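You operate a simulated robot arm through the tools that you are given. There is no shell and no other tool. Be economical: measure what you need, move in short steps, check, and stop when the job is done.

You run a simulated two-armed robot. Do the job below in one go: nothing can be reset, and whatever is moved stays where it is left.

JOB
Take the cap off the bottle marked "75" on the top of the steel table and lay it down there. Put the wash me tag on the top of the steel table away on the top of the steel rack. Take the pot marked "50 ml" from the top of the steel table and put it on top of the yellow cartridge. Open the red drawer, put the yellow disc from there floor on top of the white gasket, then shut the drawer. Take the grey bung and leave it on the top of the low rack. Put the grey pipe ten on the top of the pink stand away on the shelf under the drip tray. Open the grey drawer, put the yellow cloth on the top of the pink stand away in the inside of the grey drawer and shut the drawer again. Fetch the mixed bottle and stand it on the top of the steel table. Fetch the grey coupling cap and stand it on the green edge card. Take the red coupling cap and put it on the deck of the green cart. Take the pink cup on the deck of the green cart and put it away on the top of the steel table. Do these in any order. Set down upright: wash me tag, cup, grey bung, grey pipe ten, mixed bottle, grey coupling cap, pink cup.

The check looks at the end state, three seconds after you hand in, the way a careful person would. Anything else that was tipped, shoved, dropped, spilled or broken makes it a failure. Lids that push on must go on centred and level and be pressed home; caps that screw on are set level and turned clockwise until they are tight. Flat cloth is picked up by pressing the open fingertips on it (5 to 10 N) and closing them slowly along it; thin cloth reads only 2 to 8 mm in the jaws.

ROBOT AND FRAMES
Two 7-joint arms with two-finger parallel grippers on one trunk, on a base that drives. Base frame: it is fixed to the floor where the robot stands at the start and does not move with it; the origin is under the middle of the robot, x ahead of it, y to its left, z up. Units: mm, degrees, N and s.
The left shoulder is at the start at [50, 187, 1135], the right one opposite. With the tool pointing down near the work surface each hand reaches from about 100 to 460 mm from the robot's upright axis, wherever it stands, measured 20 degrees to its own side. Places, roughly: bottle forty, bottle seventy, bottle seventy five, [750, 500, 750]; cup fifty, cup twenty five [500, 750, 750]; deck of the green cart [-7000, -2800, 500]; green edge card [-3500, -2750, 750]; grey bung (4x4x6 cm) [-1000, -1000, 800]; grey coupling cap (4x4x10 cm) [-5200, -900, 500]; grey drawer [-1300, -200, 700]; grey pipe ten [-1250, -1250, 750]; inside of the grey drawer [-1400, -200, 700]; mixed bottle [-3500, -750, 750]; pink cup [-7250, -3000, 500]; red coupling cap (4x4x10 cm) [-5300, -900, 500]; red drawer [500, -1500, 600]; shelf under the drip tray (164x20 cm) [-4600, -900, 440]; top of the low rack [600, -500, 600]; top of the steel rack [-1300, 400, 1200]; top of the steel table [700, 500, 800]; wash me tag [500, 250, 750]; white gasket (8x11x3 cm) [-1200, 200, 900]; yellow cartridge [750, 250, 750]; yellow cloth (7x8x4 cm) [-1400, -1100, 700]; yellow disc (6x6x4 cm) [600, -1400, 500]. Payload 3.43 kg a hand.
Tool frame (each hand has its own): the origin (TCP) lies between the finger pads and is the grasp point; the fingertips stand 30 mm ahead of it; z points along the fingers, y is the line along which they close. Largest opening 94 mm; finger width 28, thickness 10; the body of the gripper, 50 by 96 mm, starts 55 mm behind the TCP.
Orientation is that of the tool frame in the base frame, as a unit quaternion [x, y, z, w]. With the fingers straight down and closing along the base's y, the tool's x points along the base's -x, its y along +y and its z along -z.

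CONTROLS
- The arms move only by the tool jog_arm. It takes "left_motion", "right_motion" or both (then of equal length, played together; a hand with none holds still); each is a list of rows, each a list of 3 entries, a list of its own where there are three numbers: the gripper command, from -1 (shut) to 1 (fully open), values between in proportion, then the shift along the tool's x, y, z in mm, then the turn, a rotation vector about the tool's x, y, z in degrees. In form: [[hand, [dx, dy, dz], [ax, ay, az]], ...]. A call has 1 to 8 rows; each row is the pose to reach, as a shift and turn from the pose commanded when the call began, along the tool's axes at that moment. Each row takes 0.2 s and may step no farther than 50 mm and 8.6 degrees from the row before; otherwise, or with a gripper value out of range, the whole call is refused. Where a pose cannot be reached the arm comes as near as it can. A force on the tool above 40 N (or 10 N above the force at the start of the call, whichever is more), or a blocked arm, ends the call early, and 0.2 s more pass. Each finger travels about 153 mm/s and halts on what it meets, pressing with about 43 N; the grip force reading is that of the motor and also rises with nothing between the fingers. The clock runs only during rows and for 0.2 s after the last one: add rows that repeat a pose to give the fingers time. It gives the time, the measured TCP pose, the force on the tool (base axes), the opening and the grip force at its end, in the units of the frame above (readings bear some noise), with the torque about the TCP (base axes, N m) and any sound that the robot's microphone picked up, and new pictures: "show" is both (left out), scene, wrist or none (wrist: the cameras of the hands that moved).
- Cameras (640 x 400 px; columns grow to the right, rows downward): "scene" is now at [136.4, 36.6, 1291.8]; the picture's right is [0.41, -0.91, 0.00], its down [-0.55, -0.25, -0.80] and it looks along [0.73, 0.33, -0.60] (base axes); focal length 214 px, centre (320, 200). "left" rides on the left gripper at [76, -14, -103] in its tool frame; the picture's right is [0.18, 0.98, 0.00], its down [-0.75, 0.14, -0.64] and it looks along [-0.63, 0.12, 0.77] (tool axes); focal length 243 px, centre (320, 200). "right" rides on the right gripper at [76, 14, -102] in its tool frame; the picture's right is [-0.18, 0.98, 0.00], its down [-0.75, -0.14, -0.64] and it looks along [-0.63, -0.12, 0.77] (tool axes); focal length 243 px, centre (320, 200).
- raise_lower(by): slides the trunk up (or, below 0, down) by that many mm; the arms and the scene camera ride with it, the base frame stays. It gives what a move gives, with no picture.
- base_move(legs): drives the robot by 1 to 6 legs, each [ahead, left, turn to the left] in mm, mm and degrees, along the robot's own axes; the way and the turn of a leg run together, so that a leg with both is an arc; at most 1500 mm and 180 degrees a leg. The arms and the cameras ride along, it lands a little off, and it stops where it bumps. It gives what a move gives, and a new picture of the scene camera.
- head_to(pan, tilt): turns the head with the scene camera to pan (to the left, within 80 degrees either way) and tilt (down, from -29 to 69), counted from straight ahead of the robot. It gives what a move gives, and a new picture of the scene camera.
- point_at(camera, pixels): there is no depth. For up to 12 entries [column, row, z] of the newest picture of that camera ("zoom" is the newest enlarged one), the place [x, y] in the base frame at which the ray of that pixel passes the height z, good to about 3 mm. The clock stands still meanwhile.
- enlarge(camera, box): a new picture of the part [left, top, right, bottom] of that camera's present view, enlarged. The clock stands still meanwhile.
- job_done(): hands the job in; it is judged then, once.

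Go step by step. Measure first, check grasps and placings, and put right what went wrong. The budget is 385 turns and 360 pictures, counting those below and the enlarged ones. Unless the task says otherwise, let go and move clear before handing in, and close with one line.

The tools are called as name(argument=value, ...) on one line, values as JSON. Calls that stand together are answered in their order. jog_arm: Moves the arms, as the interface text tells. Its arguments: {"type":"object","properties":{"left_motion":{"type":"array","items":{"type":"array"}},"right_motion":{"type":"array","items":{"type":"array"}},"show":{"type":"string","enum":["both","scene","wrist","none"]}},"required":[]} The other tools are called the same way: raise_lower (by) slides the trunk up or down; base_move (legs) drives the base; head_to (pan, tilt) turns the head that bears the scene camera; point_at (camera, pixels) gives the place at which the rays of pixels pass given heights; enlarge (camera, box) takes an enlarged picture of a part of a camera's view; job_done () hands the job in.

At the start:

```text
time_s: 0.0
left_tool_pos: [204.4, 273.6, 1187.3]
left_ee_rot: [0.0, 1.0, 0.0, 0.0]
left_force: [0.5, -0.1, -0.3]
left_wrist_torque: [-0.02, 0.04, 0.0]
left_gripper_width: 93.9
left_gripper_force: 0.1
right_tool_pos: [277.6, 21.4, 1190.7]
right_ee_rot: [0.0, 1.0, 0.0, 0.001]
right_force: [-0.2, 0.6, 0.2]
right_wrist_torque: [0.03, -0.02, -0.02]
right_gripper_width: 93.9
right_gripper_force: 0.1
trunk travel left (down, up): [-350.0, 82.0]
robot x, y, heading: [1.5, -0.8, -0.0]
head pan, tilt: [24.1, 36.9]
```

scene: 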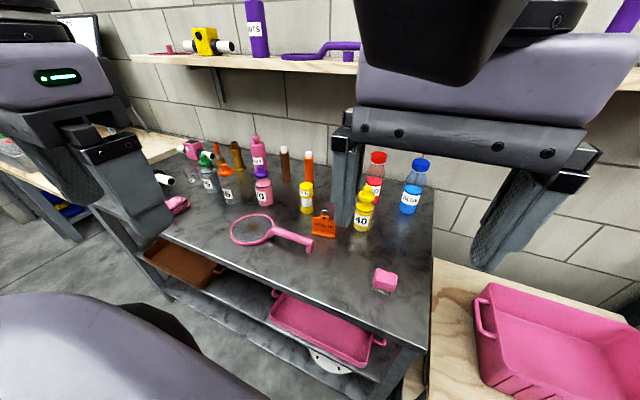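
right: 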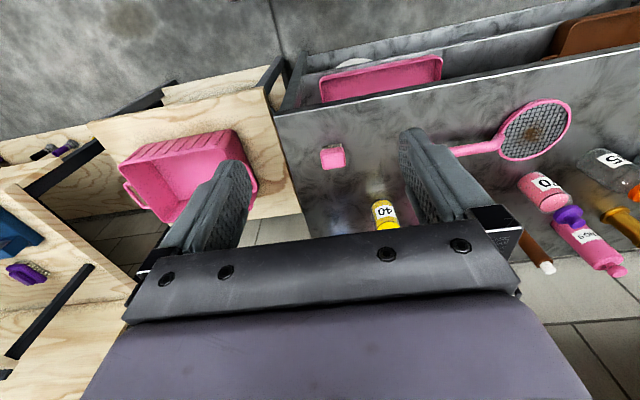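
left: 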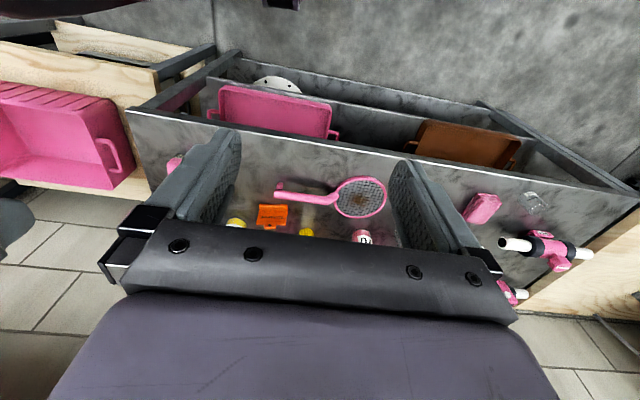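

The scene shows the steel table with bottles, an orange tag near (323,226), and other things partly hidden by the arms. I enlarge the table area to read the labels.

enlarge(camera="scene", box=[140, 120, 300, 220])

enlarge(camera="scene", box=[270, 130, 450, 300])

```text
4.00 times, centred on (220, 170) of scene
```

zoom: 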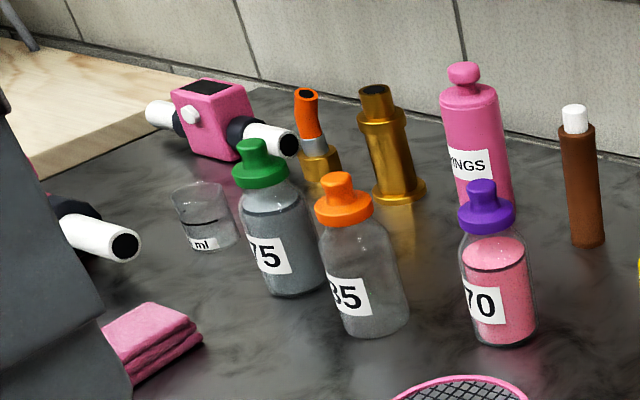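

```text
2.35 times, centred on (360, 215) of scene
```

zoom: 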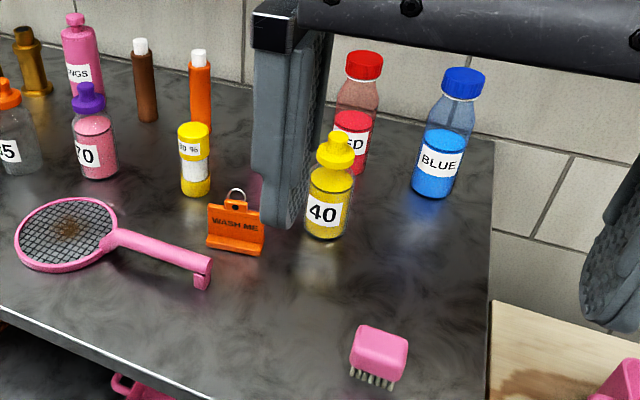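

The 75 bottle has the green cap, the 50 ml pot is a clear beaker, and the yellow cartridge is near zoom (195,160). Next I work out the table height by comparing tag and racket points in the scene and left cameras.

point_at(camera="scene", pixels=[[323, 237, 450], [323, 237, 600], [323, 237, 750], [309, 250, 450], [309, 250, 600], [309, 250, 750]])

point_at(camera="left", pixels=[[271, 206, 450], [271, 206, 600], [271, 206, 750], [277, 188, 450], [277, 188, 600], [277, 188, 750]])

```text
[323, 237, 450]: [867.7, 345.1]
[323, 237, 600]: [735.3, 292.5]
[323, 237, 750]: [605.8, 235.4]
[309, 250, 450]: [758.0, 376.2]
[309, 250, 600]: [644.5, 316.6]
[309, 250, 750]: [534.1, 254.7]
```

```text
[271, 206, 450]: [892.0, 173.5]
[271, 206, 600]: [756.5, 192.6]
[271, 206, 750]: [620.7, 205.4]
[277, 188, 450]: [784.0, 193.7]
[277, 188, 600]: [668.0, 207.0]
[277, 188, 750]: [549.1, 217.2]
```

The rays converge near z≈810, so the table top is about 800 high. Now I locate the objects at that height.

point_at(camera="scene", pixels=[[213, 192, 800], [192, 181, 800], [306, 211, 800], [323, 237, 800], [234, 202, 800], [266, 205, 800], [362, 229, 800], [434, 188, 800], [427, 345, 800], [160, 235, 800], [383, 292, 800], [185, 200, 800]])

head_to(pan=45, tilt=35)

```text
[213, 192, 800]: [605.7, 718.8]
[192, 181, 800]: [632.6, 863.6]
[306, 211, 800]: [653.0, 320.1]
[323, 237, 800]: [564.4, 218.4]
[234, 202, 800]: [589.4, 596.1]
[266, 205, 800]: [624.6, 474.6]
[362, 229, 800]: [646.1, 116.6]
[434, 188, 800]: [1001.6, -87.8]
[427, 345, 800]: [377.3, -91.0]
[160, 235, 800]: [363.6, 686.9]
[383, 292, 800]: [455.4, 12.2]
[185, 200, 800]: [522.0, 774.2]
```

```text
time_s: 0.8
left_tool_pos: [203.3, 274.9, 1186.2]
left_ee_rot: [0.0, 1.0, 0.0, 0.001]
left_force: [-0.2, -0.7, -0.1]
left_wrist_torque: [-0.01, -0.02, 0.02]
left_gripper_width: 94.0
left_gripper_force: 0.0
right_tool_pos: [278.6, 21.9, 1189.3]
right_ee_rot: [0.0, 1.0, 0.0, 0.0]
right_force: [-0.2, -0.8, 0.4]
right_wrist_torque: [0.04, -0.02, 0.01]
right_gripper_width: 94.1
right_gripper_force: 0.0
trunk travel left (down, up): [-350.0, 82.0]
robot x, y, heading: [1.0, 2.5, -0.0]
head pan, tilt: [45.0, 35.0]
```

scene: 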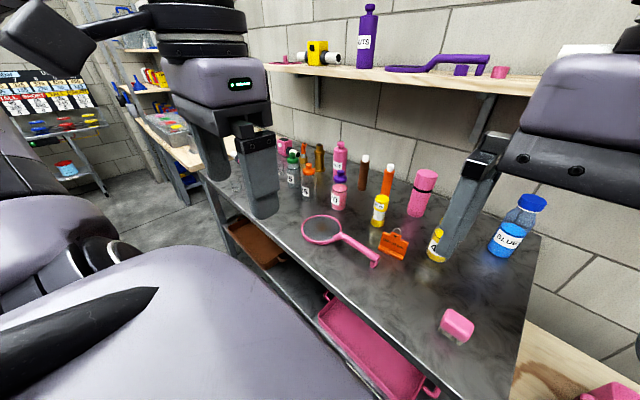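

The table runs roughly x 375–1000, y -90 to 1000, with bottle 75 near (606,719). I drive left along the table to get in front of it.

base_move(legs=[[0, 560, 0]])

head_to(pan=10, tilt=45)

```text
time_s: 4.0
left_tool_pos: [202.5, 826.8, 1187.0]
left_ee_rot: [-0.001, 1.0, 0.001, 0.0]
left_force: [0.2, -0.9, 0.4]
left_wrist_torque: [-0.02, -0.01, -0.01]
left_gripper_width: 93.7
left_gripper_force: 0.1
right_tool_pos: [277.7, 574.5, 1189.3]
right_ee_rot: [0.0, 1.0, 0.0, 0.0]
right_force: [0.4, 0.3, -0.6]
right_wrist_torque: [0.0, 0.0, -0.03]
right_gripper_width: 94.3
right_gripper_force: 0.1
trunk travel left (down, up): [-350.0, 82.0]
robot x, y, heading: [-1.8, 548.5, 0.2]
head pan, tilt: [45.0, 35.0]
```

scene: 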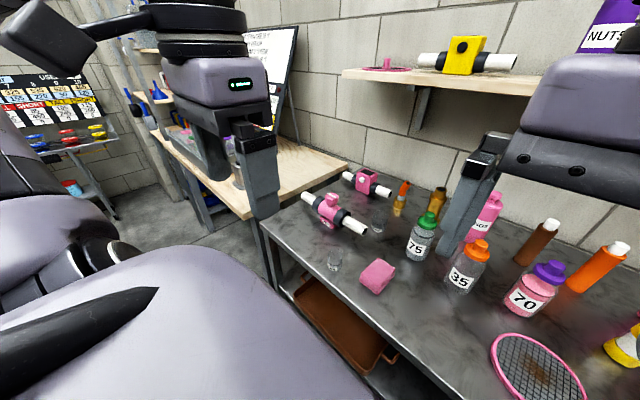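

```text
time_s: 5.0
left_tool_pos: [201.7, 825.3, 1186.9]
left_ee_rot: [-0.001, 1.0, 0.001, 0.0]
left_force: [0.0, -0.4, -0.3]
left_wrist_torque: [-0.03, 0.0, 0.01]
left_gripper_width: 94.2
left_gripper_force: 0.1
right_tool_pos: [277.9, 574.1, 1190.4]
right_ee_rot: [-0.001, 1.0, 0.0, 0.0]
right_force: [0.1, 1.5, -0.4]
right_wrist_torque: [0.02, 0.03, 0.01]
right_gripper_width: 93.9
right_gripper_force: 0.0
trunk travel left (down, up): [-350.0, 82.0]
robot x, y, heading: [0.6, 555.4, 0.1]
head pan, tilt: [10.0, 45.0]
```

scene: 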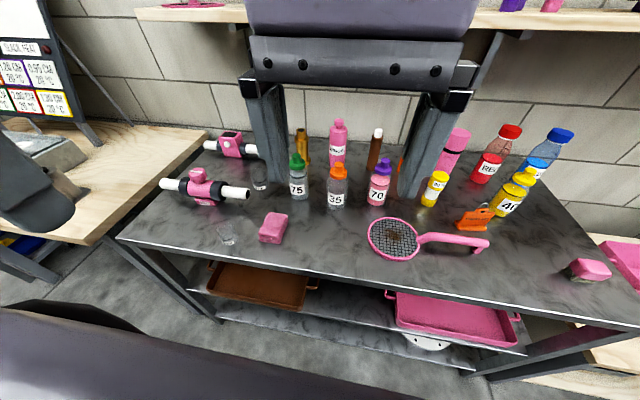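

I can see both clear pots, at (227,233) and (260,178). Enlarge to read labels and get good pixel positions.

enlarge(camera="scene", box=[200, 120, 360, 250])

point_at(camera="scene", pixels=[[299, 198, 800], [336, 207, 800], [377, 204, 800], [227, 241, 800], [260, 187, 800], [430, 206, 800], [473, 230, 800], [118, 238, 800], [270, 240, 800], [486, 249, 800], [375, 235, 800]])

```text
3.08 times, centred on (280, 185) of scene
```

zoom: 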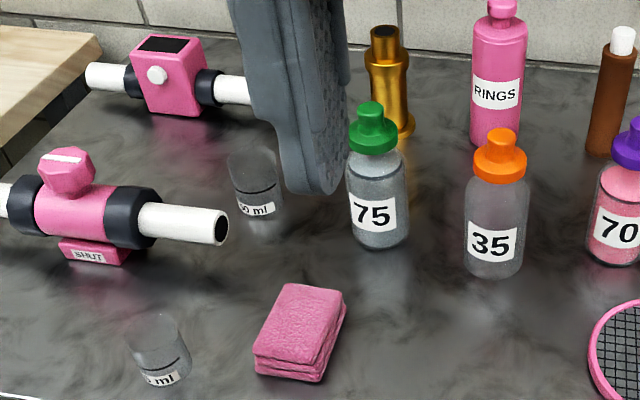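

```text
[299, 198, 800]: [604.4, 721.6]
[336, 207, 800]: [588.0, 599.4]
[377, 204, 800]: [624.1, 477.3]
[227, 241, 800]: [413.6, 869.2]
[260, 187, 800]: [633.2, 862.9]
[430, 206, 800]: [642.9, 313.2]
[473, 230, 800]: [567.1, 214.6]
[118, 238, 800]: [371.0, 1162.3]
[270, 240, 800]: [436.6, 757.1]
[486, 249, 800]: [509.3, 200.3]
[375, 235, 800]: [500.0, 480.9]
```

Positions agree between views, so the table top is z≈800; bottle 75 is at about (605,720). I enlarge the two pots to tell 50 from 25.

enlarge(camera="scene", box=[243, 160, 283, 198])

enlarge(camera="scene", box=[210, 215, 250, 253])

enlarge(camera="scene", box=[275, 145, 325, 205])

```text
10.53 times, centred on (263, 179) of scene
```

zoom: 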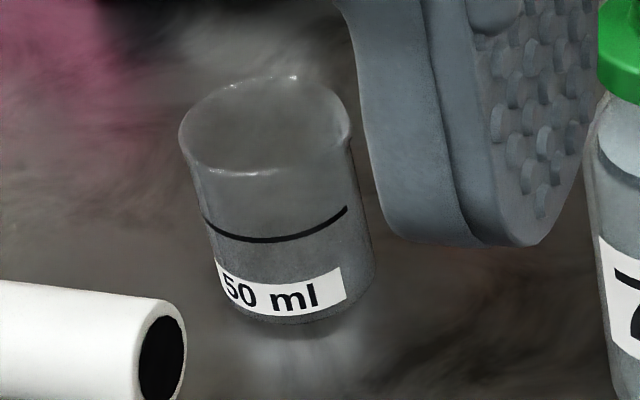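

```text
10.53 times, centred on (230, 234) of scene
```

zoom: 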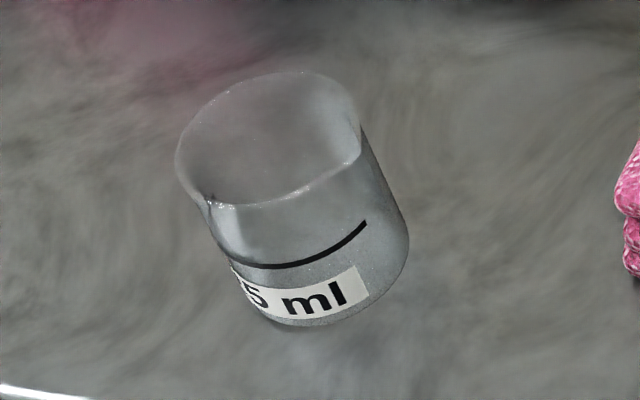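

```text
6.67 times, centred on (300, 175) of scene
```

zoom: 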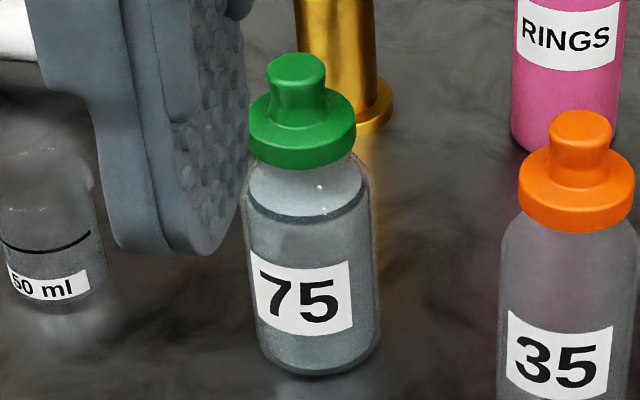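

The 50 ml pot is the far one at about (633,863); the 75 bottle has a push-on knob stopper. I bring the left hand forward toward bottle 75, staying high.

jog_arm(left_motion=[[1, [-45, -12, 8], [0, 0, 0]], [1, [-90, -24, 16], [0, 0, 0]], [1, [-135, -36, 24], [0, 0, 0]], [1, [-180, -48, 32], [0, 0, 0]], [1, [-225, -60, 40], [0, 0, 0]], [1, [-270, -72, 48], [0, 0, 0]], [1, [-315, -84, 56], [0, 0, 0]], [1, [-360, -96, 64], [0, 0, 0]]], show="both")

```text
time_s: 6.8
left_tool_pos: [505.1, 774.6, 1110.2]
left_ee_rot: [-0.002, 1.0, 0.0, 0.0]
left_force: [0.8, -0.5, 0.9]
left_wrist_torque: [0.01, 0.03, 0.01]
left_gripper_width: 93.9
left_gripper_force: 0.0
left hand out of reach, approached as far as the arm can: row 7, 8
right_tool_pos: [278.0, 574.2, 1190.2]
right_ee_rot: [0.0, 1.0, 0.0, 0.0]
right_force: [0.2, -0.4, 0.0]
right_wrist_torque: [0.04, -0.01, 0.0]
right_gripper_width: 93.8
right_gripper_force: 0.0
trunk travel left (down, up): [-350.0, 82.0]
robot x, y, heading: [-0.7, 555.7, 0.2]
head pan, tilt: [10.0, 45.0]
```

scene: 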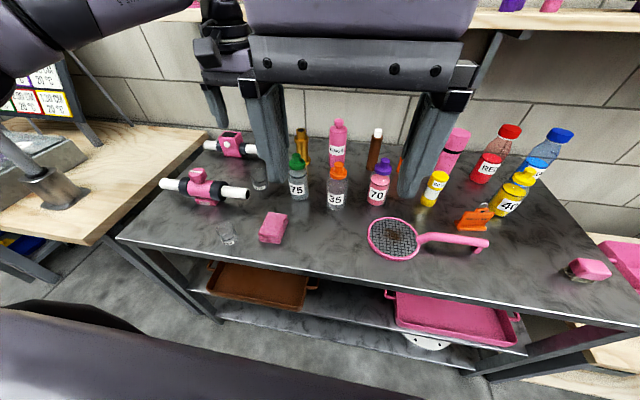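
left: 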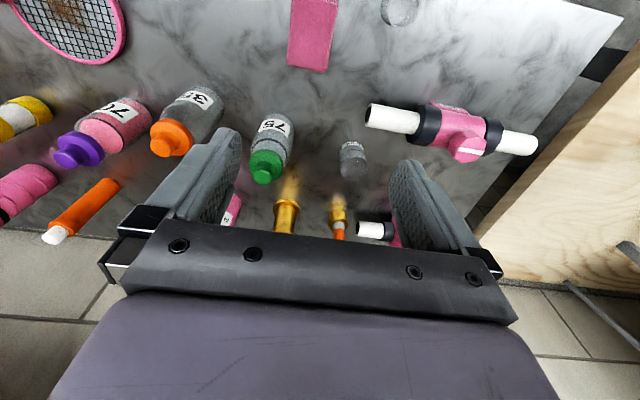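

The arm tops out at x≈505 from here, so I drive the base 120 mm ahead.

base_move(legs=[[120, 0, 0]])

```text
time_s: 7.9
left_tool_pos: [561.4, 774.2, 1110.9]
left_ee_rot: [-0.002, 1.0, -0.001, 0.001]
left_force: [-0.3, 0.0, 0.3]
left_wrist_torque: [-0.02, -0.07, 0.02]
left_gripper_width: 94.1
left_gripper_force: 0.1
right_tool_pos: [333.5, 574.5, 1190.4]
right_ee_rot: [0.0, 1.0, 0.0, 0.0]
right_force: [-0.4, 0.0, 0.2]
right_wrist_torque: [0.0, -0.01, 0.02]
right_gripper_width: 94.0
right_gripper_force: 0.1
trunk travel left (down, up): [-350.0, 82.0]
robot x, y, heading: [54.4, 554.1, -0.0]
head pan, tilt: [10.0, 45.0]
stopped in leg 1: the robot was blocked; the commanded pose is now the measured one
```

scene: 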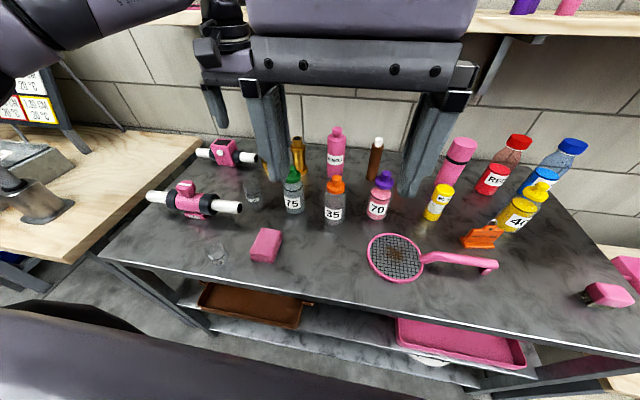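

The base touches the table front at x≈54, so I back off slightly and try reaching above bottle 75 lower down.

base_move(legs=[[-6, 0, 0]])

jog_arm(left_motion=[[1, [0, -25, 25], [0, 0, 0]], [1, [-15, -53, 45], [0, 0, 0]], [1, [-50, -53, 70], [0, 0, 0]], [1, [-50, -53, 70], [0, 0, 0]]], show="wrist")

```text
time_s: 8.6
left_tool_pos: [557.3, 773.5, 1109.4]
left_ee_rot: [-0.003, 1.0, 0.001, 0.0]
left_force: [-0.6, -0.2, 0.1]
left_wrist_torque: [0.02, -0.01, -0.01]
left_gripper_width: 94.1
left_gripper_force: 0.1
right_tool_pos: [329.3, 575.1, 1190.1]
right_ee_rot: [-0.001, 1.0, 0.0, -0.001]
right_force: [0.4, -0.5, -0.5]
right_wrist_torque: [-0.01, 0.0, 0.0]
right_gripper_width: 94.2
right_gripper_force: 0.0
trunk travel left (down, up): [-350.0, 82.0]
robot x, y, heading: [48.3, 552.6, 0.6]
head pan, tilt: [10.0, 45.0]
```

scene: 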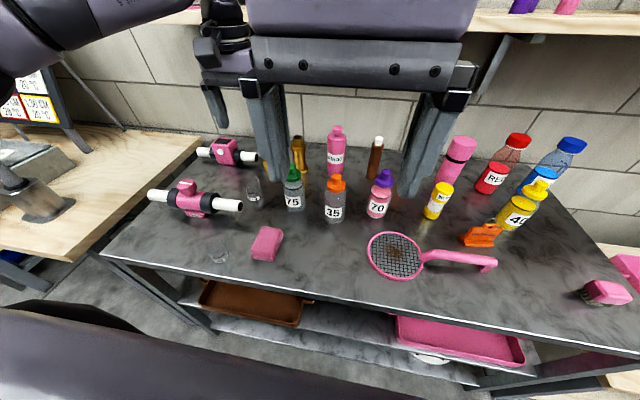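

```text
time_s: 9.6
left_tool_pos: [555.8, 762.1, 1042.2]
left_ee_rot: [-0.002, 1.0, 0.0, 0.001]
left_force: [0.2, -0.4, 0.3]
left_wrist_torque: [0.02, 0.01, 0.0]
left_gripper_width: 93.9
left_gripper_force: 0.1
left hand out of reach, approached as far as the arm can: row 1, 2, 3, 4
right_tool_pos: [330.1, 575.0, 1189.2]
right_ee_rot: [-0.001, 1.0, 0.0, -0.001]
right_force: [-0.4, -0.1, -0.5]
right_wrist_torque: [-0.04, 0.0, 0.03]
right_gripper_width: 93.9
right_gripper_force: 0.0
trunk travel left (down, up): [-350.0, 82.0]
robot x, y, heading: [49.4, 552.9, 0.4]
head pan, tilt: [10.0, 45.0]
```

left: 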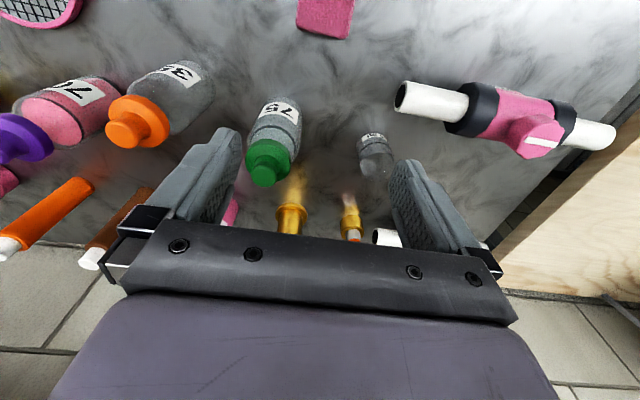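

The hand halted at (556,762,1042). I measure the green cap's height from this wrist picture (pixels (265,178) top and (283,120) label).

point_at(camera="left", pixels=[[265, 180, 880], [265, 180, 920], [265, 180, 950], [269, 155, 900], [375, 140, 860], [373, 165, 860], [373, 165, 900]])

jog_arm(left_motion=[[1, [0, -15, 40], [0, -8, 0]], [1, [-10, -25, 60], [0, -16, 0]], [1, [-20, -30, 70], [0, -24, 0]], [1, [-30, -35, 70], [0, -32, 0]], [1, [-40, -40, 70], [0, -40, 0]], [1, [-40, -40, 70], [0, -40, 0]]], show="both")

```text
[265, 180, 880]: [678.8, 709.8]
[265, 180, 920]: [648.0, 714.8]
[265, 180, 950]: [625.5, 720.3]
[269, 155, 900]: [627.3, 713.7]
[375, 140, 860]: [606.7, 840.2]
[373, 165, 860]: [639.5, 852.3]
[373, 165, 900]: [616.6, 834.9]
```

```text
time_s: 11.0
left_tool_pos: [596.6, 725.6, 972.0]
left_ee_rot: [-0.002, 0.939, 0.0, 0.343]
left_force: [0.9, 0.2, -0.6]
left_wrist_torque: [0.0, 0.0, 0.01]
left_gripper_width: 94.2
left_gripper_force: 0.1
right_tool_pos: [330.0, 575.6, 1190.4]
right_ee_rot: [0.001, 1.0, 0.0, -0.001]
right_force: [-1.1, 0.6, -1.1]
right_wrist_torque: [-0.03, 0.0, -0.04]
right_gripper_width: 94.0
right_gripper_force: 0.0
trunk travel left (down, up): [-350.0, 82.0]
robot x, y, heading: [51.6, 550.1, 0.2]
head pan, tilt: [10.0, 45.0]
```

scene: 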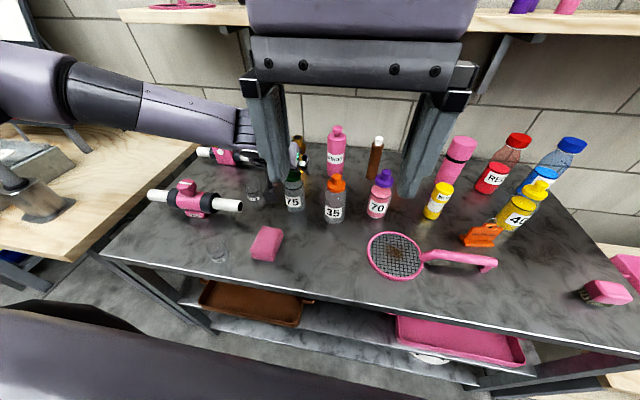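
left: 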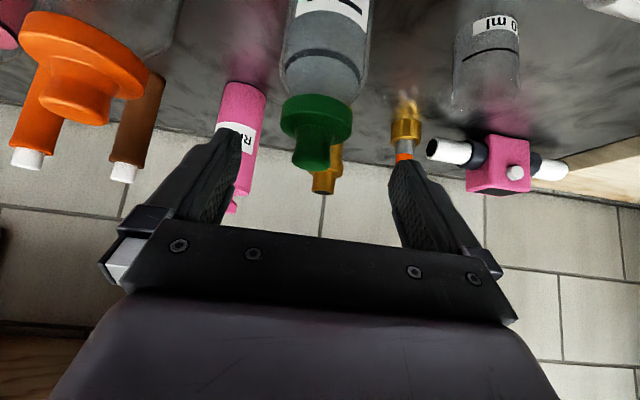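

Tilting the hand works: it is at (597,726,972), tilted 40°, and the green cap shows at (317,120) with its knob tip at (312,160). I measure the cap heights.

point_at(camera="left", pixels=[[312, 165, 920], [312, 165, 940], [317, 112, 880], [317, 112, 900], [317, 112, 920], [281, 118, 890], [352, 118, 890], [295, 155, 925], [329, 155, 925], [485, 20, 800], [485, 65, 850]])

enlarge(camera="left", box=[250, 60, 390, 190])

```text
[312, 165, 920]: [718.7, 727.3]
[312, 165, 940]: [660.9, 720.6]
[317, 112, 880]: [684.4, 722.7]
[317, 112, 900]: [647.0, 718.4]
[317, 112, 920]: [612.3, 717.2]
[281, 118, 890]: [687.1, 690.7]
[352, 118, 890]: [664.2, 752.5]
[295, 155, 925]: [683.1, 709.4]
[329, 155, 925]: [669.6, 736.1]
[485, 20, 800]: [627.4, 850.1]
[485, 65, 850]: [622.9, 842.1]
```

```text
3.08 times, centred on (320, 125) of left
```

zoom: 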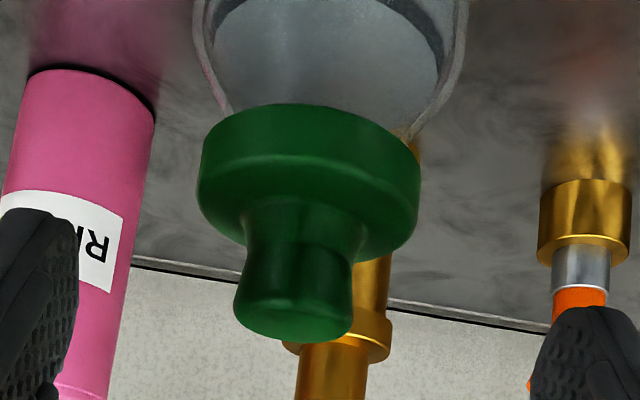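

The cap flange spans about z 905–928 (42 mm wide) and the knob 928–957 (20 mm wide). I move so the knob sits near the fingertips with the tips above the flange, and narrow the fingers.

jog_arm(left_motion=[[1, [5, -6.5, 3], [0, 0, 0]], [0.2, [10.5, -6.5, 7], [0, 0, 0]], [-0.3, [10.5, -6.5, 7], [0, 0, 0]], [-0.3, [10.5, -6.5, 7], [0, 0, 0]]], show="wrist")

```text
time_s: 12.0
left_tool_pos: [590.8, 724.1, 963.4]
left_ee_rot: [-0.002, 0.94, 0.0, 0.342]
left_force: [1.0, -1.0, -0.7]
left_wrist_torque: [0.06, 0.01, 0.01]
left_gripper_width: 33.1
left_gripper_force: 0.1
left hand out of reach, approached as far as the arm can: row 1, 2, 3, 4
right_tool_pos: [330.7, 574.7, 1188.6]
right_ee_rot: [0.0, 1.0, 0.0, -0.001]
right_force: [0.8, 0.5, 0.2]
right_wrist_torque: [-0.02, 0.02, 0.0]
right_gripper_width: 94.2
right_gripper_force: 0.0
trunk travel left (down, up): [-350.0, 82.0]
robot x, y, heading: [53.3, 551.3, 0.2]
head pan, tilt: [10.0, 45.0]
heard: snap
```

left: 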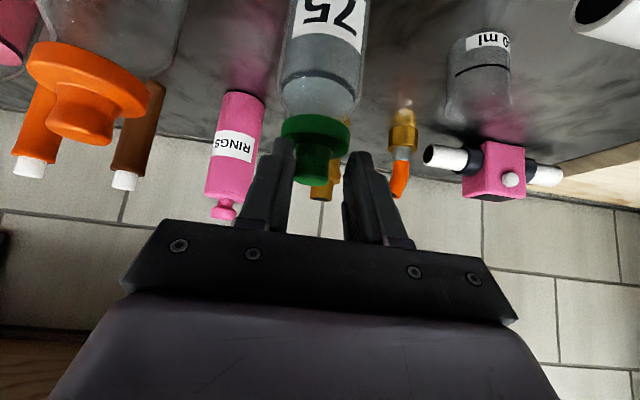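

Fingers straddle the knob, but the pose is at the reach limit; a "snap" was heard with no force. I tilt 10° more to gain reach and check the view.

jog_arm(left_motion=[[-0.3, [0.5, -2, 1], [0, -5, 0]], [-0.3, [1.3, -4.5, 4], [0, -10, 0]], [-0.3, [1.3, -4.5, 4.5], [0, -10, 0]]], show="wrist")

enlarge(camera="left", box=[240, 50, 400, 210])

```text
time_s: 12.8
left_tool_pos: [589.6, 726.3, 962.2]
left_ee_rot: [-0.002, 0.907, 0.001, 0.421]
left_force: [-0.2, -0.5, -0.2]
left_wrist_torque: [0.0, 0.03, 0.02]
left_gripper_width: 32.9
left_gripper_force: 0.0
left hand out of reach, approached as far as the arm can: row 2, 3
right_tool_pos: [330.4, 575.4, 1188.8]
right_ee_rot: [0.0, 1.0, 0.0, -0.001]
right_force: [-0.7, 0.3, -0.7]
right_wrist_torque: [-0.01, 0.0, 0.0]
right_gripper_width: 93.9
right_gripper_force: 0.1
trunk travel left (down, up): [-350.0, 82.0]
robot x, y, heading: [51.9, 549.1, -0.1]
head pan, tilt: [10.0, 45.0]
```

left: 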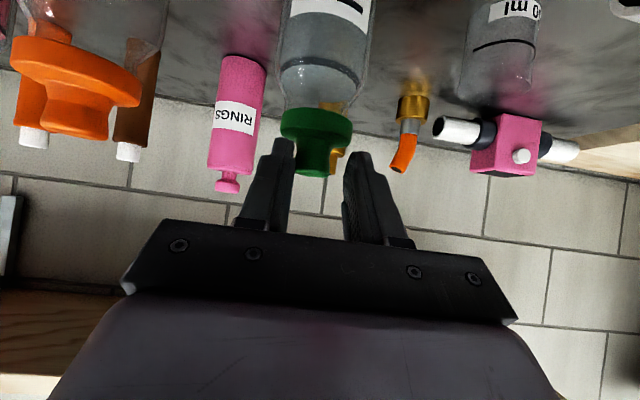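

```text
2.50 times, centred on (320, 130) of left
```

zoom: 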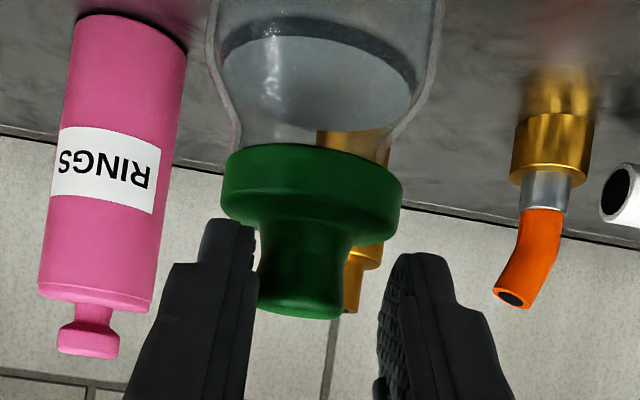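

The wrist seems to be limited when moving inward in y. I retreat the hand, shift the base 80 mm to the right so the bottle lies more to the left arm's side, and retry.

jog_arm(left_motion=[[0, [0, 0, -40], [0, 0, 0]], [0, [0, 0, -80], [0, 0, 0]]], show="none")

base_move(legs=[[-5, -80, 0]])

```text
time_s: 13.4
left_tool_pos: [525.7, 727.2, 1016.2]
left_ee_rot: [-0.003, 0.906, 0.002, 0.423]
left_force: [0.9, -0.3, 0.2]
left_wrist_torque: [0.02, -0.02, 0.01]
left_gripper_width: 46.8
left_gripper_force: 0.0
right_tool_pos: [329.7, 574.5, 1190.2]
right_ee_rot: [0.0, 1.0, 0.0, -0.001]
right_force: [-0.7, -0.1, 0.4]
right_wrist_torque: [-0.02, -0.03, -0.03]
right_gripper_width: 94.2
right_gripper_force: 0.1
trunk travel left (down, up): [-350.0, 82.0]
robot x, y, heading: [49.9, 550.7, 0.4]
head pan, tilt: [10.0, 45.0]
```

```text
time_s: 14.5
left_tool_pos: [521.2, 648.0, 1016.0]
left_ee_rot: [-0.002, 0.906, 0.001, 0.422]
left_force: [-0.2, 0.1, 0.1]
left_wrist_torque: [0.01, 0.03, 0.02]
left_gripper_width: 47.2
left_gripper_force: 0.1
right_tool_pos: [324.9, 495.1, 1190.1]
right_ee_rot: [0.0, 1.0, 0.002, -0.001]
right_force: [0.4, 0.4, 0.2]
right_wrist_torque: [0.05, -0.03, -0.02]
right_gripper_width: 94.1
right_gripper_force: 0.1
trunk travel left (down, up): [-350.0, 82.0]
robot x, y, heading: [45.6, 473.1, 0.1]
head pan, tilt: [10.0, 45.0]
```

scene: 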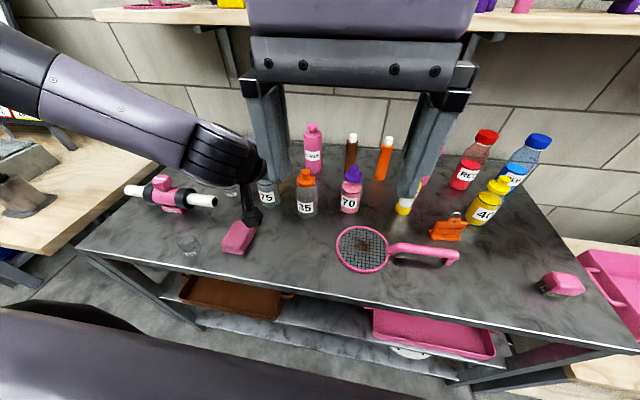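

Now I move left in y first and then advance along the finger axis onto the knob.

jog_arm(left_motion=[[-0.2, [0, 36, 0], [0, 0, 0]], [-0.3, [-1, 71.5, 10], [0, 0, 0]], [-0.3, [-2.7, 71.5, 45], [0, 0, 0]], [-0.3, [-2.7, 71.5, 75], [0, 0, 0]], [-0.3, [-2.7, 71.5, 90], [0, 0, 0]], [-0.3, [-2.7, 71.5, 90], [0, 0, 0]]], show="wrist")

enlarge(camera="left", box=[240, 50, 400, 210])

```text
time_s: 15.9
left_tool_pos: [593.7, 722.4, 960.5]
left_ee_rot: [-0.003, 0.906, 0.002, 0.423]
left_force: [0.9, 0.4, 2.1]
left_wrist_torque: [0.0, -0.04, -0.03]
left_gripper_width: 32.9
left_gripper_force: 0.1
right_tool_pos: [324.8, 496.0, 1189.6]
right_ee_rot: [-0.001, 1.0, 0.0, -0.001]
right_force: [0.0, -0.5, 0.5]
right_wrist_torque: [-0.01, 0.03, 0.0]
right_gripper_width: 94.0
right_gripper_force: 0.1
trunk travel left (down, up): [-350.0, 82.0]
robot x, y, heading: [45.8, 471.0, 0.5]
head pan, tilt: [10.0, 45.0]
```

left: 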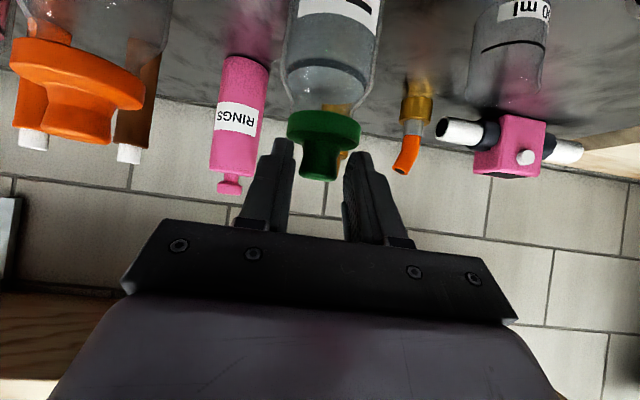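

```text
2.50 times, centred on (320, 130) of left
```

zoom: 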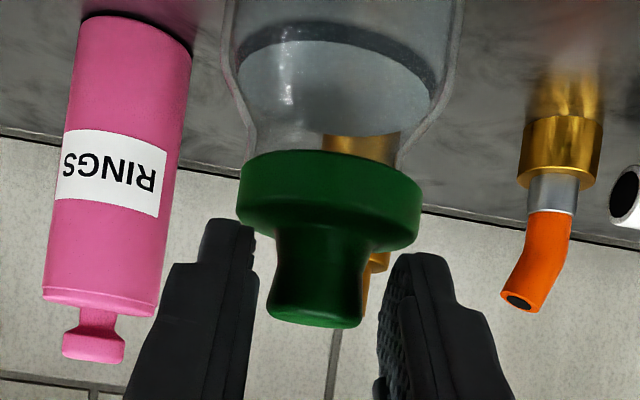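

The reach is fine now and the knob is centred between the fingers. I close gently and check.

jog_arm(left_motion=[[-0.5, [0, 0, 0], [0, 0, 0]], [-0.7, [0, 0, 0], [0, 0, 0]], [-1, [0, 0, 0], [0, 0, 0]], [-1, [0, 0, 0], [0, 0, 0]]], show="wrist")

```text
time_s: 16.9
left_tool_pos: [592.8, 721.8, 961.8]
left_ee_rot: [-0.003, 0.906, 0.002, 0.423]
left_force: [1.1, -0.4, 2.4]
left_wrist_torque: [-0.08, -0.05, -0.09]
left_gripper_width: 18.5
left_gripper_force: 43.2
right_tool_pos: [325.1, 496.4, 1190.6]
right_ee_rot: [0.0, 1.0, 0.0, -0.001]
right_force: [0.3, 0.0, -0.4]
right_wrist_torque: [-0.01, 0.04, 0.02]
right_gripper_width: 93.9
right_gripper_force: 0.1
trunk travel left (down, up): [-350.0, 82.0]
robot x, y, heading: [45.2, 469.9, 0.3]
head pan, tilt: [10.0, 45.0]
```

left: 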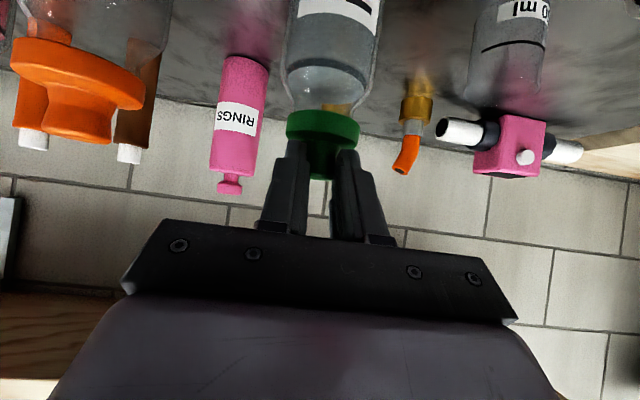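

Gripped the knob at 18.5 mm. I pull straight up 6 mm and watch whether the bottle follows.

jog_arm(left_motion=[[-1, [-1.5, 0, -1.3], [0, 0, 0]], [-1, [-3, 0, -2.6], [0, 0, 0]], [-1, [-4.6, 0, -3.9], [0, 0, 0]]], show="wrist")

```text
time_s: 17.7
left_tool_pos: [591.4, 721.1, 965.2]
left_ee_rot: [-0.002, 0.906, 0.001, 0.423]
left_force: [-0.6, 0.4, -0.3]
left_wrist_torque: [0.04, 0.01, 0.03]
left_gripper_width: 18.4
left_gripper_force: 42.8
right_tool_pos: [325.6, 496.1, 1189.4]
right_ee_rot: [-0.001, 1.0, 0.0, -0.001]
right_force: [-0.7, 0.0, -0.2]
right_wrist_torque: [-0.03, 0.05, 0.0]
right_gripper_width: 94.0
right_gripper_force: 0.1
trunk travel left (down, up): [-350.0, 82.0]
robot x, y, heading: [46.1, 471.9, -0.1]
head pan, tilt: [10.0, 45.0]
```

left: 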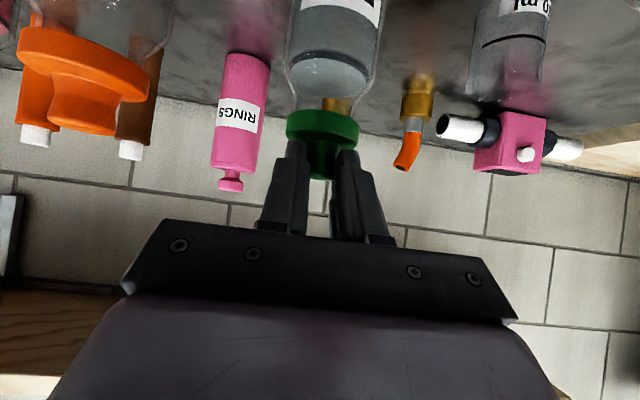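

Force dropped to about zero, so the cap seems loose. I lift further.

jog_arm(left_motion=[[-1, [-8, 0, -6.5], [0, 0, 0]], [-1, [-16, 0, -13], [0, 0, 0]], [-1, [-24, 0, -20], [0, 0, 0]]], show="both")

```text
time_s: 18.5
left_tool_pos: [592.8, 720.5, 997.4]
left_ee_rot: [-0.002, 0.906, 0.002, 0.422]
left_force: [-0.2, 0.6, 0.4]
left_wrist_torque: [0.0, 0.01, -0.01]
left_gripper_width: 18.4
left_gripper_force: 43.6
right_tool_pos: [326.2, 495.3, 1189.5]
right_ee_rot: [-0.001, 1.0, 0.0, -0.001]
right_force: [-0.5, -0.5, 0.3]
right_wrist_torque: [0.0, -0.01, 0.0]
right_gripper_width: 94.0
right_gripper_force: 0.1
trunk travel left (down, up): [-350.0, 82.0]
robot x, y, heading: [48.5, 474.6, 0.3]
head pan, tilt: [10.0, 45.0]
```

scene: 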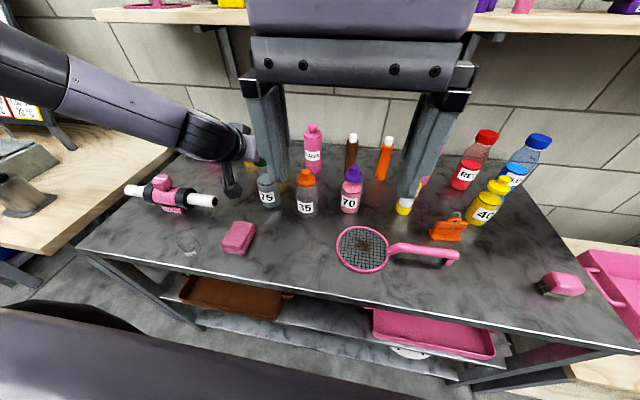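
left: 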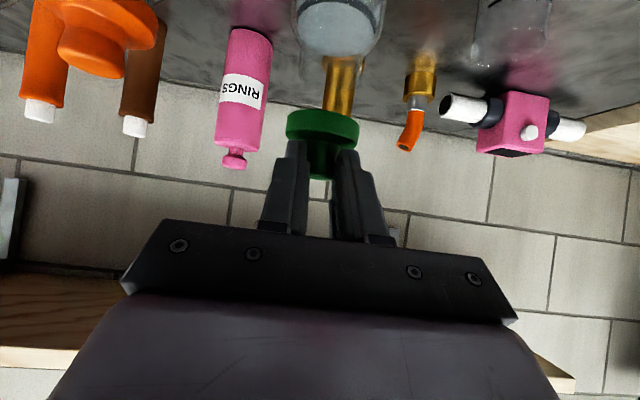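

The cap is off with the bottle left standing. I carry it to the free spot near (450,640) in front and lower to z≈880.

jog_arm(left_motion=[[-1, [20, -5, -30], [0, 0, 0]], [-1, [43, -25, -60], [0, 0, 0]], [-1, [65, -55, -86], [0, 0, 0]], [-1, [88, -81, -113], [0, 0, 0]], [-1, [119, -81, -87], [0, 0, 0]], [-1, [150, -81, -61], [0, 0, 0]], [-1, [181, -81, -35], [0, 0, 0]]], show="both")

```text
time_s: 20.1
left_tool_pos: [451.4, 667.1, 907.1]
left_ee_rot: [-0.003, 0.906, 0.001, 0.423]
left_force: [0.6, 0.8, 0.6]
left_wrist_torque: [-0.02, 0.0, 0.01]
left_gripper_width: 18.5
left_gripper_force: 42.6
left hand out of reach, approached as far as the arm can: row 6, 7
right_tool_pos: [326.1, 495.8, 1189.5]
right_ee_rot: [-0.001, 1.0, 0.0, 0.0]
right_force: [-0.6, -0.2, -0.5]
right_wrist_torque: [0.01, 0.03, -0.03]
right_gripper_width: 94.0
right_gripper_force: 0.0
trunk travel left (down, up): [-350.0, 82.0]
robot x, y, heading: [45.2, 469.5, 0.3]
head pan, tilt: [10.0, 45.0]
```

scene: 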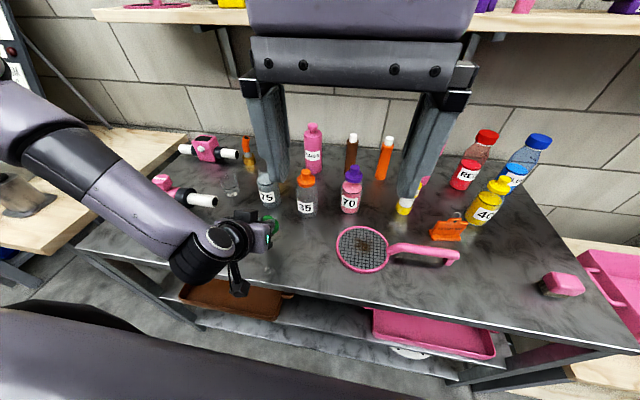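
left: 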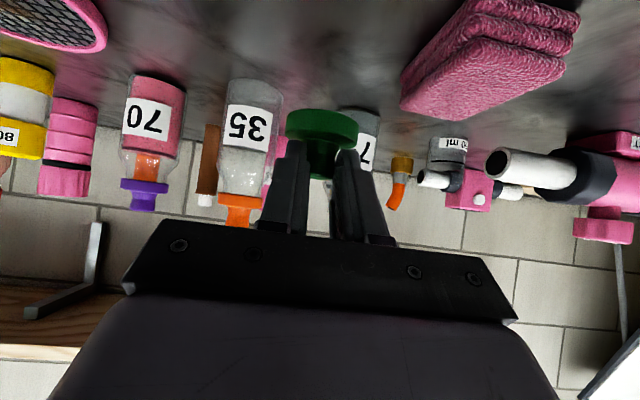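

The hand cannot go lower by itself here, but the trunk can carry it straight down; the spot (465,667) is clear between sponge and bottle 35. I lower the trunk 42 mm.

raise_lower(by=-42)

jog_arm(left_motion=[[-1, [0, -1, 0], [0, 0, 0]]], show="both")

```text
time_s: 20.9
left_tool_pos: [451.5, 666.4, 865.3]
left_ee_rot: [-0.003, 0.906, 0.001, 0.423]
left_force: [0.4, 0.9, -0.2]
left_wrist_torque: [0.0, -0.02, -0.01]
left_gripper_width: 18.2
left_gripper_force: 43.3
right_tool_pos: [325.0, 495.0, 1146.5]
right_ee_rot: [0.0, 1.0, 0.0, -0.001]
right_force: [0.7, -0.5, 0.3]
right_wrist_torque: [0.01, 0.01, 0.04]
right_gripper_width: 94.0
right_gripper_force: 0.1
trunk travel left (down, up): [-308.0, 124.0]
robot x, y, heading: [46.0, 472.3, 0.1]
head pan, tilt: [10.0, 45.0]
```

```text
time_s: 21.3
left_tool_pos: [451.2, 666.6, 864.6]
left_ee_rot: [-0.003, 0.907, 0.001, 0.422]
left_force: [-0.5, 0.4, 0.2]
left_wrist_torque: [-0.02, 0.01, 0.01]
left_gripper_width: 19.2
left_gripper_force: 43.3
right_tool_pos: [324.3, 495.3, 1147.9]
right_ee_rot: [-0.001, 1.0, -0.001, -0.001]
right_force: [-0.3, -1.6, 0.2]
right_wrist_torque: [-0.01, -0.01, 0.0]
right_gripper_width: 94.1
right_gripper_force: 0.1
trunk travel left (down, up): [-308.0, 124.0]
robot x, y, heading: [47.2, 474.1, 0.3]
head pan, tilt: [10.0, 45.0]
```

scene: 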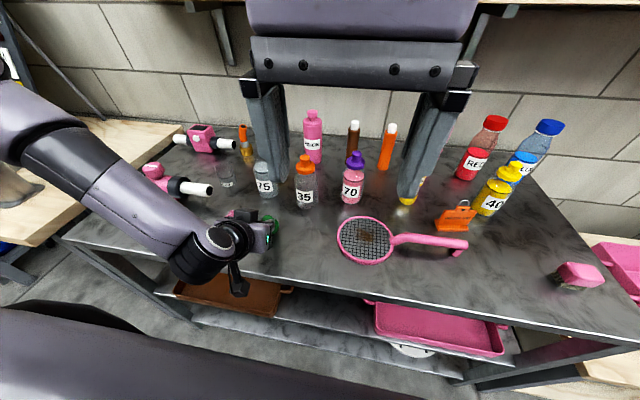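
left: 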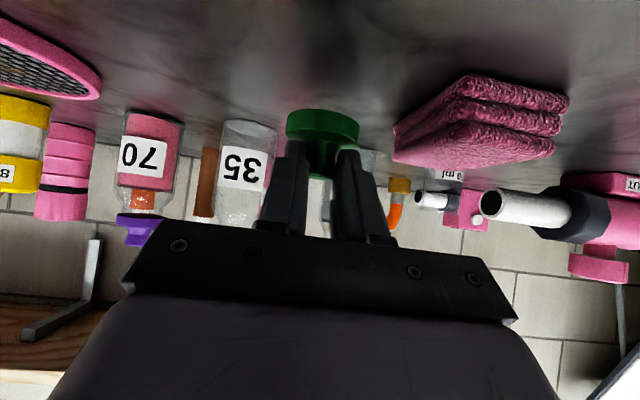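

No contact yet at z 865; lowering a few mm more.

raise_lower(by=-5)

raise_lower(by=-3)

```text
time_s: 21.9
left_tool_pos: [451.4, 666.1, 860.6]
left_ee_rot: [-0.002, 0.907, 0.001, 0.421]
left_force: [0.2, -0.3, 0.2]
left_wrist_torque: [0.02, 0.01, 0.01]
left_gripper_width: 20.0
left_gripper_force: 43.2
right_tool_pos: [325.6, 495.6, 1143.2]
right_ee_rot: [-0.001, 1.0, 0.0, -0.001]
right_force: [-0.3, -0.5, -0.3]
right_wrist_torque: [0.0, 0.03, -0.01]
right_gripper_width: 93.8
right_gripper_force: 0.0
trunk travel left (down, up): [-303.0, 129.0]
robot x, y, heading: [46.5, 469.8, 0.2]
head pan, tilt: [10.0, 45.0]
```

```text
time_s: 22.4
left_tool_pos: [450.7, 667.5, 857.9]
left_ee_rot: [-0.002, 0.907, 0.001, 0.422]
left_force: [0.1, -0.2, 0.1]
left_wrist_torque: [0.01, 0.0, 0.0]
left_gripper_width: 20.0
left_gripper_force: 43.3
right_tool_pos: [325.1, 495.9, 1139.8]
right_ee_rot: [-0.001, 1.0, 0.0, -0.001]
right_force: [0.7, -0.2, -0.1]
right_wrist_torque: [0.0, 0.0, -0.05]
right_gripper_width: 94.1
right_gripper_force: 0.0
trunk travel left (down, up): [-300.0, 132.0]
robot x, y, heading: [45.9, 473.4, 0.3]
head pan, tilt: [10.0, 45.0]
```

The grip width crept from 18.5 to 20 mm, so the cap may have slipped a bit; I look at it closely.

enlarge(camera="left", box=[230, 60, 410, 220])

enlarge(camera="scene", box=[210, 180, 310, 260])

```text
2.50 times, centred on (320, 140) of left
```

zoom: 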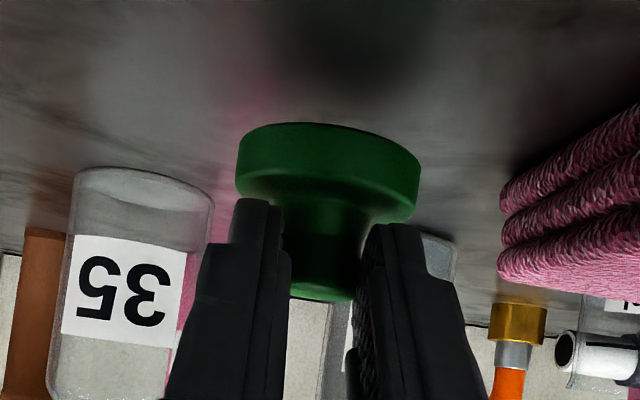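

```text
5.00 times, centred on (260, 220) of scene
```

zoom: 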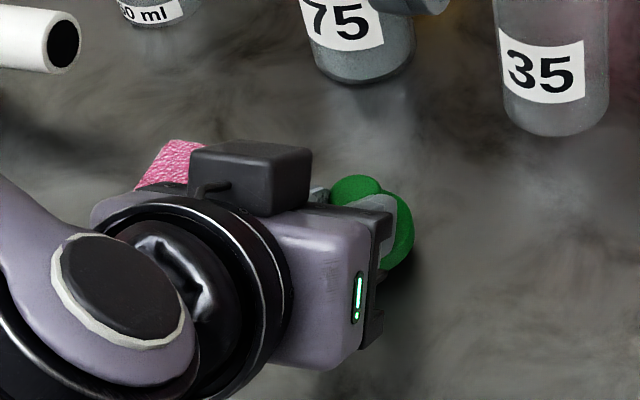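

The cap still hangs above its shadow. I lower further in small steps.

raise_lower(by=-4)

raise_lower(by=-4)

```text
time_s: 22.9
left_tool_pos: [450.2, 666.1, 852.2]
left_ee_rot: [-0.002, 0.907, 0.001, 0.422]
left_force: [0.0, 0.0, -0.9]
left_wrist_torque: [0.02, 0.01, 0.0]
left_gripper_width: 20.1
left_gripper_force: 42.7
right_tool_pos: [324.8, 495.5, 1135.7]
right_ee_rot: [-0.001, 1.0, 0.0, 0.0]
right_force: [0.2, 0.3, -0.4]
right_wrist_torque: [0.0, 0.04, -0.04]
right_gripper_width: 93.7
right_gripper_force: 0.0
trunk travel left (down, up): [-296.0, 136.0]
robot x, y, heading: [48.5, 471.6, 0.4]
head pan, tilt: [10.0, 45.0]
```

```text
time_s: 23.4
left_tool_pos: [449.6, 666.4, 847.5]
left_ee_rot: [-0.002, 0.907, 0.001, 0.421]
left_force: [0.7, -0.1, -0.1]
left_wrist_torque: [0.0, 0.02, -0.01]
left_gripper_width: 19.9
left_gripper_force: 42.9
right_tool_pos: [324.9, 494.7, 1131.4]
right_ee_rot: [0.0, 1.0, 0.0, 0.0]
right_force: [0.3, -0.3, -0.6]
right_wrist_torque: [0.05, 0.0, 0.0]
right_gripper_width: 93.8
right_gripper_force: 0.1
trunk travel left (down, up): [-292.0, 140.0]
robot x, y, heading: [46.9, 471.2, 0.4]
head pan, tilt: [10.0, 45.0]
```

Still no contact; continuing down.

raise_lower(by=-4)

jog_arm(left_motion=[[-1, [0, 0, 0], [0, 0, 0]]], show="wrist")

enlarge(camera="left", box=[230, 60, 410, 220])

```text
time_s: 24.0
left_tool_pos: [450.6, 667.7, 845.6]
left_ee_rot: [-0.002, 0.907, 0.001, 0.422]
left_force: [0.1, 0.6, 0.5]
left_wrist_torque: [0.02, 0.01, -0.02]
left_gripper_width: 20.1
left_gripper_force: 42.6
right_tool_pos: [325.0, 496.1, 1127.4]
right_ee_rot: [-0.001, 1.0, 0.0, 0.0]
right_force: [-0.2, 0.3, 0.2]
right_wrist_torque: [0.01, -0.01, -0.01]
right_gripper_width: 94.0
right_gripper_force: 0.1
trunk travel left (down, up): [-288.0, 144.0]
robot x, y, heading: [46.8, 471.4, 0.5]
head pan, tilt: [10.0, 45.0]
```

```text
time_s: 24.4
left_tool_pos: [450.7, 667.0, 844.5]
left_ee_rot: [-0.002, 0.907, 0.001, 0.421]
left_force: [-0.2, 0.0, -0.4]
left_wrist_torque: [0.0, 0.02, 0.03]
left_gripper_width: 20.1
left_gripper_force: 42.7
right_tool_pos: [325.7, 495.8, 1127.9]
right_ee_rot: [-0.001, 1.0, 0.001, -0.001]
right_force: [-0.3, 0.0, 0.1]
right_wrist_torque: [-0.04, -0.04, 0.01]
right_gripper_width: 94.0
right_gripper_force: 0.1
trunk travel left (down, up): [-288.0, 144.0]
robot x, y, heading: [41.8, 471.9, 0.4]
head pan, tilt: [10.0, 45.0]
```

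left: 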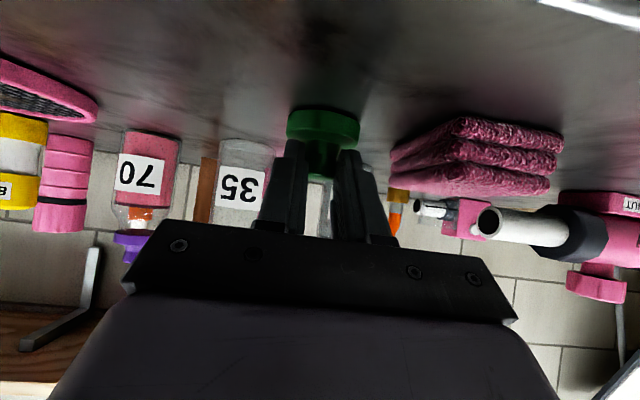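

```text
2.50 times, centred on (320, 140) of left
```

zoom: 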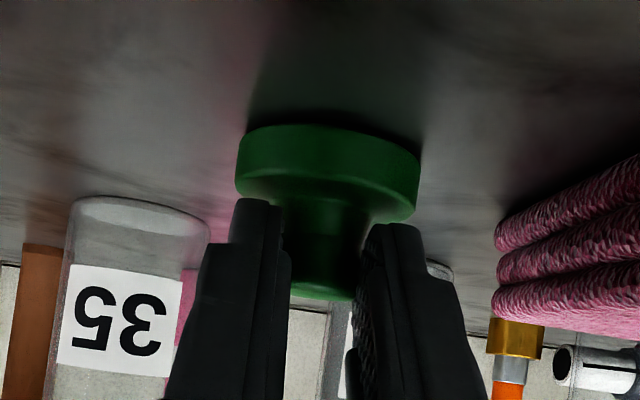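

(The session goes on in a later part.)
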